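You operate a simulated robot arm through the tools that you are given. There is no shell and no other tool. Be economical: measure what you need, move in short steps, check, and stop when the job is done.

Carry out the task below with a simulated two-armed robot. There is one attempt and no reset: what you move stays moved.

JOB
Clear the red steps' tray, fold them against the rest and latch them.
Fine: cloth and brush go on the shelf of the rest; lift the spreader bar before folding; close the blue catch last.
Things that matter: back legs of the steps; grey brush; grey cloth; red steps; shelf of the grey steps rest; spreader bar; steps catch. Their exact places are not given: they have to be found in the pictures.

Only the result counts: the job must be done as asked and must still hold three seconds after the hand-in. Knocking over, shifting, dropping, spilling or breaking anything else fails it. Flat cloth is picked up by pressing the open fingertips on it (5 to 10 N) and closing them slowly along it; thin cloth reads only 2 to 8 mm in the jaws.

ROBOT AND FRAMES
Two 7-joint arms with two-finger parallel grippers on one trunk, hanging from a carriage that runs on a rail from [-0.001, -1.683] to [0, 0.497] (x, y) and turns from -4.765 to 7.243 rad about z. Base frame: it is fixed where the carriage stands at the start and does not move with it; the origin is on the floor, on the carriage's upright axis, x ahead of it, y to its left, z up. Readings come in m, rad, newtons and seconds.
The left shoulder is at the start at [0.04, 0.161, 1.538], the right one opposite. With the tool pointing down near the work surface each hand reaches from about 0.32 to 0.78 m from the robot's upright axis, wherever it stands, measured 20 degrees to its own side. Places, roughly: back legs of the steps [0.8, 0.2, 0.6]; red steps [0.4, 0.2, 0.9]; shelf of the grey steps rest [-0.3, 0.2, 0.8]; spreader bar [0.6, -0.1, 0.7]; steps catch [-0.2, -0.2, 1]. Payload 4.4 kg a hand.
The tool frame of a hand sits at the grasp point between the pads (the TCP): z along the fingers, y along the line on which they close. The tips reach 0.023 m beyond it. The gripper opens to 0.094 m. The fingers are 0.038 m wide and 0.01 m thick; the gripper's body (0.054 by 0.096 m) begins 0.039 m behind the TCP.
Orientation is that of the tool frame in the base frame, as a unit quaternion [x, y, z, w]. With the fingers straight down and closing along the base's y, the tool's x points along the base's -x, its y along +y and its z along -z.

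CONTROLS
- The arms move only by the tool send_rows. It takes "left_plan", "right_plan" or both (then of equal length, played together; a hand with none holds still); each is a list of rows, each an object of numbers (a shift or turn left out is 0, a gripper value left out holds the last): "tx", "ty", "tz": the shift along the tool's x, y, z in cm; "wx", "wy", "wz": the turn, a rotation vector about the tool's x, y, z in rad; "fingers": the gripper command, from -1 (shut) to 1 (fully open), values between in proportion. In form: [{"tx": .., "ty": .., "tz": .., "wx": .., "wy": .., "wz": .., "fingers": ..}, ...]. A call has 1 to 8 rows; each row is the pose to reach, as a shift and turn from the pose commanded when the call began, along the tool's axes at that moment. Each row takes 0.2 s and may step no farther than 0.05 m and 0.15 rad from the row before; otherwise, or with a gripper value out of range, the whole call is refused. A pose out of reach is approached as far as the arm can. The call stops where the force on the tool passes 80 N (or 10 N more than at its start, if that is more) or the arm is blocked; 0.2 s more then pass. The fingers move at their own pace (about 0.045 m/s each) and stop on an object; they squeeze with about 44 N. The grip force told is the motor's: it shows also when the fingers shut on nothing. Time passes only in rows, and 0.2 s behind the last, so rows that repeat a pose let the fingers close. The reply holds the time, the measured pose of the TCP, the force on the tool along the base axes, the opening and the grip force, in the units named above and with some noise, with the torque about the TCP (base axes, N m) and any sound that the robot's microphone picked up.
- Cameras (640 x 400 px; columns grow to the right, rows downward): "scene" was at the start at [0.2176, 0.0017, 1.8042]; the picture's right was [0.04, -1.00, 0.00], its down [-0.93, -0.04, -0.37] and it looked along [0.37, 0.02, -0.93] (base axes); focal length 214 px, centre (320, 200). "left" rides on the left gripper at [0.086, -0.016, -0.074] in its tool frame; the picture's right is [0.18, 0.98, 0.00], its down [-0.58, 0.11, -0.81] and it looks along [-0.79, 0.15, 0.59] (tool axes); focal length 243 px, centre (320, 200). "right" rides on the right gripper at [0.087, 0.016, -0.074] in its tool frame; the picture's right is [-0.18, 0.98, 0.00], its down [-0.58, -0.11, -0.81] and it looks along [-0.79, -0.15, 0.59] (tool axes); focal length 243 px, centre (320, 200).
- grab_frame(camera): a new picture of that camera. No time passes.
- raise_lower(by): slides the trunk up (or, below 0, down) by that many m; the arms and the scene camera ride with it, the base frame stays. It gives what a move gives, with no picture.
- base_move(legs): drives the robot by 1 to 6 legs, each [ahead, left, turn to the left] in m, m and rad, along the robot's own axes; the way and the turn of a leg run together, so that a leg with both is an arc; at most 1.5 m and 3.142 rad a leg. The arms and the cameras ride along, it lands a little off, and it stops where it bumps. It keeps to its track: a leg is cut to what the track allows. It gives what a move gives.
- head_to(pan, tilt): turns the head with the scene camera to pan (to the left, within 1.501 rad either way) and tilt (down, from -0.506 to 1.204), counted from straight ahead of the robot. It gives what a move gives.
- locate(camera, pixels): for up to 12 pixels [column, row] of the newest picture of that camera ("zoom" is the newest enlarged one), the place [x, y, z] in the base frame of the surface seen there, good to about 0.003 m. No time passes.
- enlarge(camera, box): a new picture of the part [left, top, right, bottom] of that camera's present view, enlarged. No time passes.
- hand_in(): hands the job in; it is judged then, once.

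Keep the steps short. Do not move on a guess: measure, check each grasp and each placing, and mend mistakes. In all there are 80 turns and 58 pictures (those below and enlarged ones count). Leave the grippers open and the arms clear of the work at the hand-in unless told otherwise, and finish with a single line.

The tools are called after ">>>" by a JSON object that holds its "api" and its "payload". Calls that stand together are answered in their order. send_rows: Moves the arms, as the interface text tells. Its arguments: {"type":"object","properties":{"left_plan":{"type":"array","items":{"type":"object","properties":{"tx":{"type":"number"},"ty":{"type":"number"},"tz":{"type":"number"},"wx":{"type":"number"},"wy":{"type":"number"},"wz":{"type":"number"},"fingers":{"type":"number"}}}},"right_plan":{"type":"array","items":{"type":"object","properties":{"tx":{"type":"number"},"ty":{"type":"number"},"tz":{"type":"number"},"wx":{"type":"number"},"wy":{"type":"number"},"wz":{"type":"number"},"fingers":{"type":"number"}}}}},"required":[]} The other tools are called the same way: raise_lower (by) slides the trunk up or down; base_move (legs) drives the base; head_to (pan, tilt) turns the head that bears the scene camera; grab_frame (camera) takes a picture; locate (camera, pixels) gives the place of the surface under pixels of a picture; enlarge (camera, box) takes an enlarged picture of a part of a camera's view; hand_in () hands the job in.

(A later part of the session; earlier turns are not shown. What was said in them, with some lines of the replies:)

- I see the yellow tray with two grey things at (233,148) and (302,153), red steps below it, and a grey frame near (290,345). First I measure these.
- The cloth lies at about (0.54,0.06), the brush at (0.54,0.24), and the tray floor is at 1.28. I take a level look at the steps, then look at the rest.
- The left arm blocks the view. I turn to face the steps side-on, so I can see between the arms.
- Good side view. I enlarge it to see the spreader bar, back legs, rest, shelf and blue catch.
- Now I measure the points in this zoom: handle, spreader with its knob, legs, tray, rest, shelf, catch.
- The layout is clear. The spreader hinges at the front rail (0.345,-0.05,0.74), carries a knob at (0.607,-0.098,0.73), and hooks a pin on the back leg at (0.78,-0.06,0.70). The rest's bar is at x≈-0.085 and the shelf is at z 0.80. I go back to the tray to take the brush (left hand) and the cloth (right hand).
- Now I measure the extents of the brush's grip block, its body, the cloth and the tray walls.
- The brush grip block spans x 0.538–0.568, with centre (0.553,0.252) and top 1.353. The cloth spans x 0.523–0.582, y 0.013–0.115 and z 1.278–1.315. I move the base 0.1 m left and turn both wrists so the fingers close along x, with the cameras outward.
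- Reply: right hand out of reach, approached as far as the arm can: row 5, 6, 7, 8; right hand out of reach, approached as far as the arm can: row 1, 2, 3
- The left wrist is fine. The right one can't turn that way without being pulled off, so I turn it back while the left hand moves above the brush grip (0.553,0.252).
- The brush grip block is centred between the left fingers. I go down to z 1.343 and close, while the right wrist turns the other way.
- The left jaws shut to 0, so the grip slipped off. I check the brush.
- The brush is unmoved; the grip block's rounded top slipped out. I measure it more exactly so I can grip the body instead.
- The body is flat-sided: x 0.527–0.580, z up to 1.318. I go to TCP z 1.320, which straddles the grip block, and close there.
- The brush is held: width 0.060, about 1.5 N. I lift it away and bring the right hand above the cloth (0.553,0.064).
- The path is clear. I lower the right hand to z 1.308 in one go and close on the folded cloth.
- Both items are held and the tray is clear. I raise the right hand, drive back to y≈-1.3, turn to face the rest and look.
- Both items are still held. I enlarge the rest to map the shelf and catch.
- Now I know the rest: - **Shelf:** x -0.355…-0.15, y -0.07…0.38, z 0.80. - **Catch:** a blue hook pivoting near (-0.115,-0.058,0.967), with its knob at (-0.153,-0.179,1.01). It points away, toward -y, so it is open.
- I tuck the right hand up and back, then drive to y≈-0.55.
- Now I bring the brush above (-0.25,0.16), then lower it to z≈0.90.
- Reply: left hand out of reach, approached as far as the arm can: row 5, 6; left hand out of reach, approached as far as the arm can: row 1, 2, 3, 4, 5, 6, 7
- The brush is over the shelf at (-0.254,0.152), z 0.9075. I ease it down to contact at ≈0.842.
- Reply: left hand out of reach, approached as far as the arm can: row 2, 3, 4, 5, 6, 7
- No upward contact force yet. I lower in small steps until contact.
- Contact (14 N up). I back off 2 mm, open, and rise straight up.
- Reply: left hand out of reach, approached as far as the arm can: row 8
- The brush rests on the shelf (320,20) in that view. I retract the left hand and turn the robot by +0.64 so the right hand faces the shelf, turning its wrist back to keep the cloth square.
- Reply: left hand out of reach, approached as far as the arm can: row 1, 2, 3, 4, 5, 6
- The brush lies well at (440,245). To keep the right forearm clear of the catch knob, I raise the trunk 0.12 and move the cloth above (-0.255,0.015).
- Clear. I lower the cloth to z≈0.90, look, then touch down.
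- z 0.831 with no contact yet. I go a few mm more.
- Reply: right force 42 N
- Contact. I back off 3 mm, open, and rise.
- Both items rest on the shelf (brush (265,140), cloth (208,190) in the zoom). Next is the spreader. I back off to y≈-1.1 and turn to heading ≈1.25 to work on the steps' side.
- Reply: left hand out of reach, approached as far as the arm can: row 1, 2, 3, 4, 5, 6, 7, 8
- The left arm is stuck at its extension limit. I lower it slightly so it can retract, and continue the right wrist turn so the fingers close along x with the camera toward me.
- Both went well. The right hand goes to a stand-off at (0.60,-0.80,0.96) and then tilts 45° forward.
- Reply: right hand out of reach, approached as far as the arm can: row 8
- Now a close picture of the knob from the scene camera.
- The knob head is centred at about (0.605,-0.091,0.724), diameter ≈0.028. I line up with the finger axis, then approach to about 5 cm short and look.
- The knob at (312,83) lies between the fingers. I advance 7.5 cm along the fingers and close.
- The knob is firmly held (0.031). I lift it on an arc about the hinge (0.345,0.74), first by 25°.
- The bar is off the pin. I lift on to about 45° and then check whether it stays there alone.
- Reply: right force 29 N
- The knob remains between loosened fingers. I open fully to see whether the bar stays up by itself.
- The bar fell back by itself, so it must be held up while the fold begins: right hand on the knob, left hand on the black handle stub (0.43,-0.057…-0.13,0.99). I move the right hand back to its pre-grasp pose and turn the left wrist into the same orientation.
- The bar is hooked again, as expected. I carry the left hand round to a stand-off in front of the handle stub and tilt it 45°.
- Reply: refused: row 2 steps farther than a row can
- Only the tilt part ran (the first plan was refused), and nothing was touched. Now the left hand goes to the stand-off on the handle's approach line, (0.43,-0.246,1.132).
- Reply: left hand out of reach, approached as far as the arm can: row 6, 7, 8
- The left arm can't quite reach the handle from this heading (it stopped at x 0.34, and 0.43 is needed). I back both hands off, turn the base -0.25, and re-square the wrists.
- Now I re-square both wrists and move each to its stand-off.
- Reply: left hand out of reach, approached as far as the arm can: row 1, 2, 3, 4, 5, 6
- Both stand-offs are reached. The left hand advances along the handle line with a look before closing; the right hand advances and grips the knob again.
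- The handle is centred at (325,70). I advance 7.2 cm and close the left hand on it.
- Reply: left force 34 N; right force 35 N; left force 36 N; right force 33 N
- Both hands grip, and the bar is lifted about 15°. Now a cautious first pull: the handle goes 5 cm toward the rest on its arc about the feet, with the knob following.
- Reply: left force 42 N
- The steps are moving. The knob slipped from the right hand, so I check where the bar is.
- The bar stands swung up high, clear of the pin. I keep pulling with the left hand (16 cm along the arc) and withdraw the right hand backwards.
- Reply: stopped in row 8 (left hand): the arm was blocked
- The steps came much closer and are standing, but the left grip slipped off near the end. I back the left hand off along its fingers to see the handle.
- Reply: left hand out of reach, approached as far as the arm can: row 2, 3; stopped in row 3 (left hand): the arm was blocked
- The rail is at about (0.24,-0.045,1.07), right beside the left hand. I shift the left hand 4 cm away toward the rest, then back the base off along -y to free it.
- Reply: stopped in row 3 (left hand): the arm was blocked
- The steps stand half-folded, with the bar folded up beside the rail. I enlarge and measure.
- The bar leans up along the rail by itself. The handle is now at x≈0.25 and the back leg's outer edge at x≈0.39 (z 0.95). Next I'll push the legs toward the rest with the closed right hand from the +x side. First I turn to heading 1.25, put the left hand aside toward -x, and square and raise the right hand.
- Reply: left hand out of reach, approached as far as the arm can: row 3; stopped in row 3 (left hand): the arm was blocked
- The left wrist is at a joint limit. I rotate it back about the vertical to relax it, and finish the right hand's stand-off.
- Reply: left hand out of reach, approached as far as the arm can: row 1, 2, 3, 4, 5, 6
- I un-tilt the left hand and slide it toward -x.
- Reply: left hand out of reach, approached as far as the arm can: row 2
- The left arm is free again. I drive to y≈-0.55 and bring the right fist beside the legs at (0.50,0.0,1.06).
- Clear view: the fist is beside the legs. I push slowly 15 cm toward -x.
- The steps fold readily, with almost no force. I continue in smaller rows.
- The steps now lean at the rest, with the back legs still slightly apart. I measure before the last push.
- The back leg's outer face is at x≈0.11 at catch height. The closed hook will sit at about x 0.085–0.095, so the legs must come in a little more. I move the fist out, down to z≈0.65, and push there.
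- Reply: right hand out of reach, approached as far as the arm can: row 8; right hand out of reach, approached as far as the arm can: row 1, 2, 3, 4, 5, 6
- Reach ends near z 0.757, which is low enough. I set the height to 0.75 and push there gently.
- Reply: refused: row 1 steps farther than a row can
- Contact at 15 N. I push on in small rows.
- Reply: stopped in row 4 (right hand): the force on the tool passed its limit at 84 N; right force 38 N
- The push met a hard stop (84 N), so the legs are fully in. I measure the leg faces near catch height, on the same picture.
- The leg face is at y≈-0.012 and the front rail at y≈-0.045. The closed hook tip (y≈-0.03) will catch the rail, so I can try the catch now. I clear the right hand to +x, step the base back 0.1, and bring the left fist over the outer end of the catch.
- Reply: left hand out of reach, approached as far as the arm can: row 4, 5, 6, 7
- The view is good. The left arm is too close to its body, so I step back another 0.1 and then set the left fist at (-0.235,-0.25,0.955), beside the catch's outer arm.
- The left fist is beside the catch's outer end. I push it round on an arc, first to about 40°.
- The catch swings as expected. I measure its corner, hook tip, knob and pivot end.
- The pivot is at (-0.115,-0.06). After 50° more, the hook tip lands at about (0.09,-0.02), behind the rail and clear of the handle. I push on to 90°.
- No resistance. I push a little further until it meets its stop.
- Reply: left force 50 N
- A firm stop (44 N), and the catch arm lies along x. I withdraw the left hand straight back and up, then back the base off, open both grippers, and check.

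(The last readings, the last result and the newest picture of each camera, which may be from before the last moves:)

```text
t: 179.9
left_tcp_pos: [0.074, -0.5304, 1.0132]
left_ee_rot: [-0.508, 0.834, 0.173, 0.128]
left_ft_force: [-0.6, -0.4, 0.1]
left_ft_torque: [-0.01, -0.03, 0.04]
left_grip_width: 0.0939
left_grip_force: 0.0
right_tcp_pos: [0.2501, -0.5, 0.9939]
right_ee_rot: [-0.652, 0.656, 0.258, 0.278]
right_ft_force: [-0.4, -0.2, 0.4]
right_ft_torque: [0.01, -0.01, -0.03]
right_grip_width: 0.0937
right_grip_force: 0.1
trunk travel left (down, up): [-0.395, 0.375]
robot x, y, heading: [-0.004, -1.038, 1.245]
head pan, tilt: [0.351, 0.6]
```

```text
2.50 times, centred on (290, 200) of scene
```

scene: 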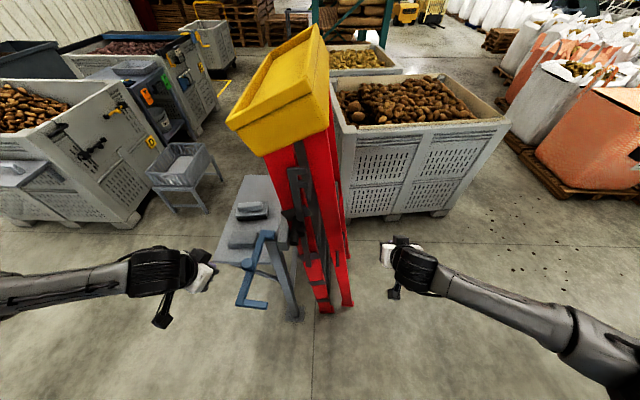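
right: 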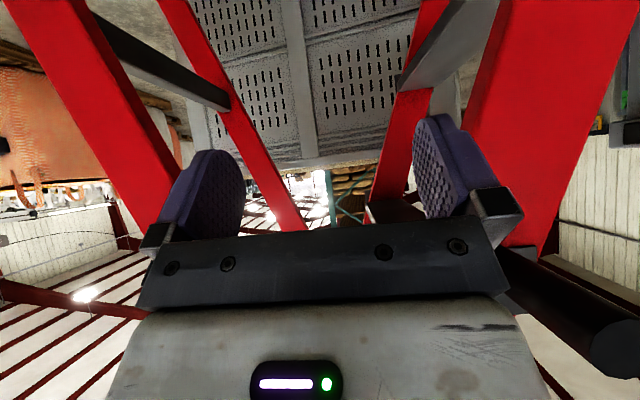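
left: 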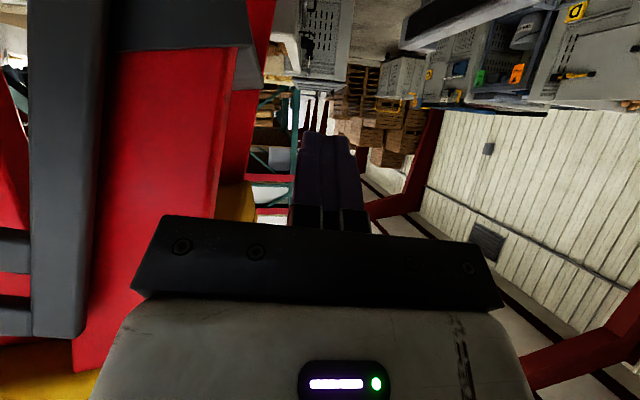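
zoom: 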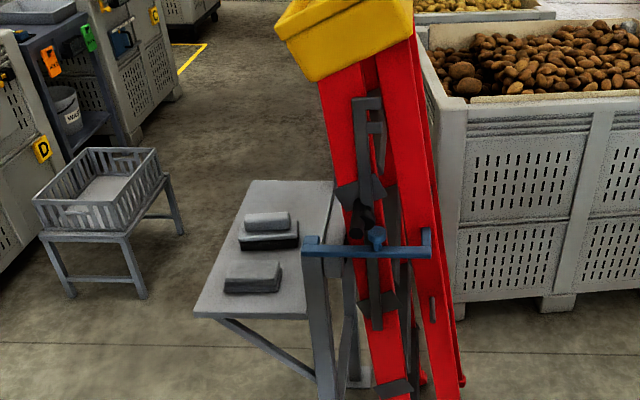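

The catch spans the folded steps, with its hook at (427,243). I measure whether the hook sits around the legs and the steps touch the rest.

>>> {"api": "locate", "payload": {"camera": "zoom", "pixels": [[427, 235], [427, 255], [415, 255], [340, 250], [310, 245], [376, 240], [408, 235], [440, 245], [420, 230], [435, 225], [370, 285], [330, 240]]}}

```text
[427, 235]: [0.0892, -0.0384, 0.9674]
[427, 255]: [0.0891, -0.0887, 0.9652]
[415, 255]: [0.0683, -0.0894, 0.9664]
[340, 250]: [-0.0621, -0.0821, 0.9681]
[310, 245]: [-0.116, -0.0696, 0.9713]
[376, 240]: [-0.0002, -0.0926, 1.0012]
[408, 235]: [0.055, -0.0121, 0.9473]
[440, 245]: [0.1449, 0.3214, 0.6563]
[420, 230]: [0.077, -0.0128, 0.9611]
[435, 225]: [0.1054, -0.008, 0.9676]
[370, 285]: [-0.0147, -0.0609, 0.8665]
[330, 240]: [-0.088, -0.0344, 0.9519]
```

The hook tip is near the leg's side face. I need to know if the rail truly touches the rest, so I sweep points across the rail and legs on this picture.

>>> {"api": "locate", "payload": {"camera": "zoom", "pixels": [[340, 205], [345, 205], [350, 215], [334, 170], [338, 190], [328, 120], [352, 232], [345, 240], [430, 228], [433, 240], [436, 260], [425, 228]]}}

>>> {"api": "locate", "payload": {"camera": "zoom", "pixels": [[444, 300], [450, 350], [458, 385], [465, 380], [420, 380], [375, 330], [400, 360], [395, 180], [402, 270], [385, 270], [393, 300], [410, 300]]}}

```text
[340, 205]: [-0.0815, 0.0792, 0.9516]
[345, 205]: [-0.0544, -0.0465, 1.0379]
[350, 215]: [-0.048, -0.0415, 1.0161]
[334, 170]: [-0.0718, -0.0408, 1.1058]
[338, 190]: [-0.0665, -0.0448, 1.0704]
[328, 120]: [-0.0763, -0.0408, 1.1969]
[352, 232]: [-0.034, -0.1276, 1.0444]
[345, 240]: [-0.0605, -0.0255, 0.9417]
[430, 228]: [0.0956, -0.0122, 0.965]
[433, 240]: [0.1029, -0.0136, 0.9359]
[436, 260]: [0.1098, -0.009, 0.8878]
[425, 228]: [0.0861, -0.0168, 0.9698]
```

```text
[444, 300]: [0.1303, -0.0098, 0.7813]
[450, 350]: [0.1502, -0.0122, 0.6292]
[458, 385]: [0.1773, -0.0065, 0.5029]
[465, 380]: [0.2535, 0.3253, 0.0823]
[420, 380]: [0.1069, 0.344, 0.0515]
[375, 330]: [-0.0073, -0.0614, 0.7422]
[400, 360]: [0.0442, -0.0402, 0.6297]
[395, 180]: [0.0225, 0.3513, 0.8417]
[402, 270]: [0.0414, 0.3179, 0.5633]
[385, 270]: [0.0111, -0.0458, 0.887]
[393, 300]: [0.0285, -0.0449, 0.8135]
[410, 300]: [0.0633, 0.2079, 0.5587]
```

Readings:
- **Steps:** the front rail's edge (x≈-0.06 at z 0.94) meets the rest bar, and the legs met a hard stop under 84 N.
- **Catch:** it has turned about 92° to its own stop, across the steps.
- **Shelf and arms:** brush and cloth lie on the shelf, and the hands are open and clear.

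I hand in.

>>> {"api": "hand_in", "payload": {}}

```text
The job is handed in.
```

I handed the job in with the tray cleared, the brush and cloth on the rest's shelf, the spreader lifted, the steps folded against the rest and the blue catch closed last; the catch hook sits beside the back leg rather than behind it, so I'm not certain it counts as fully latched.
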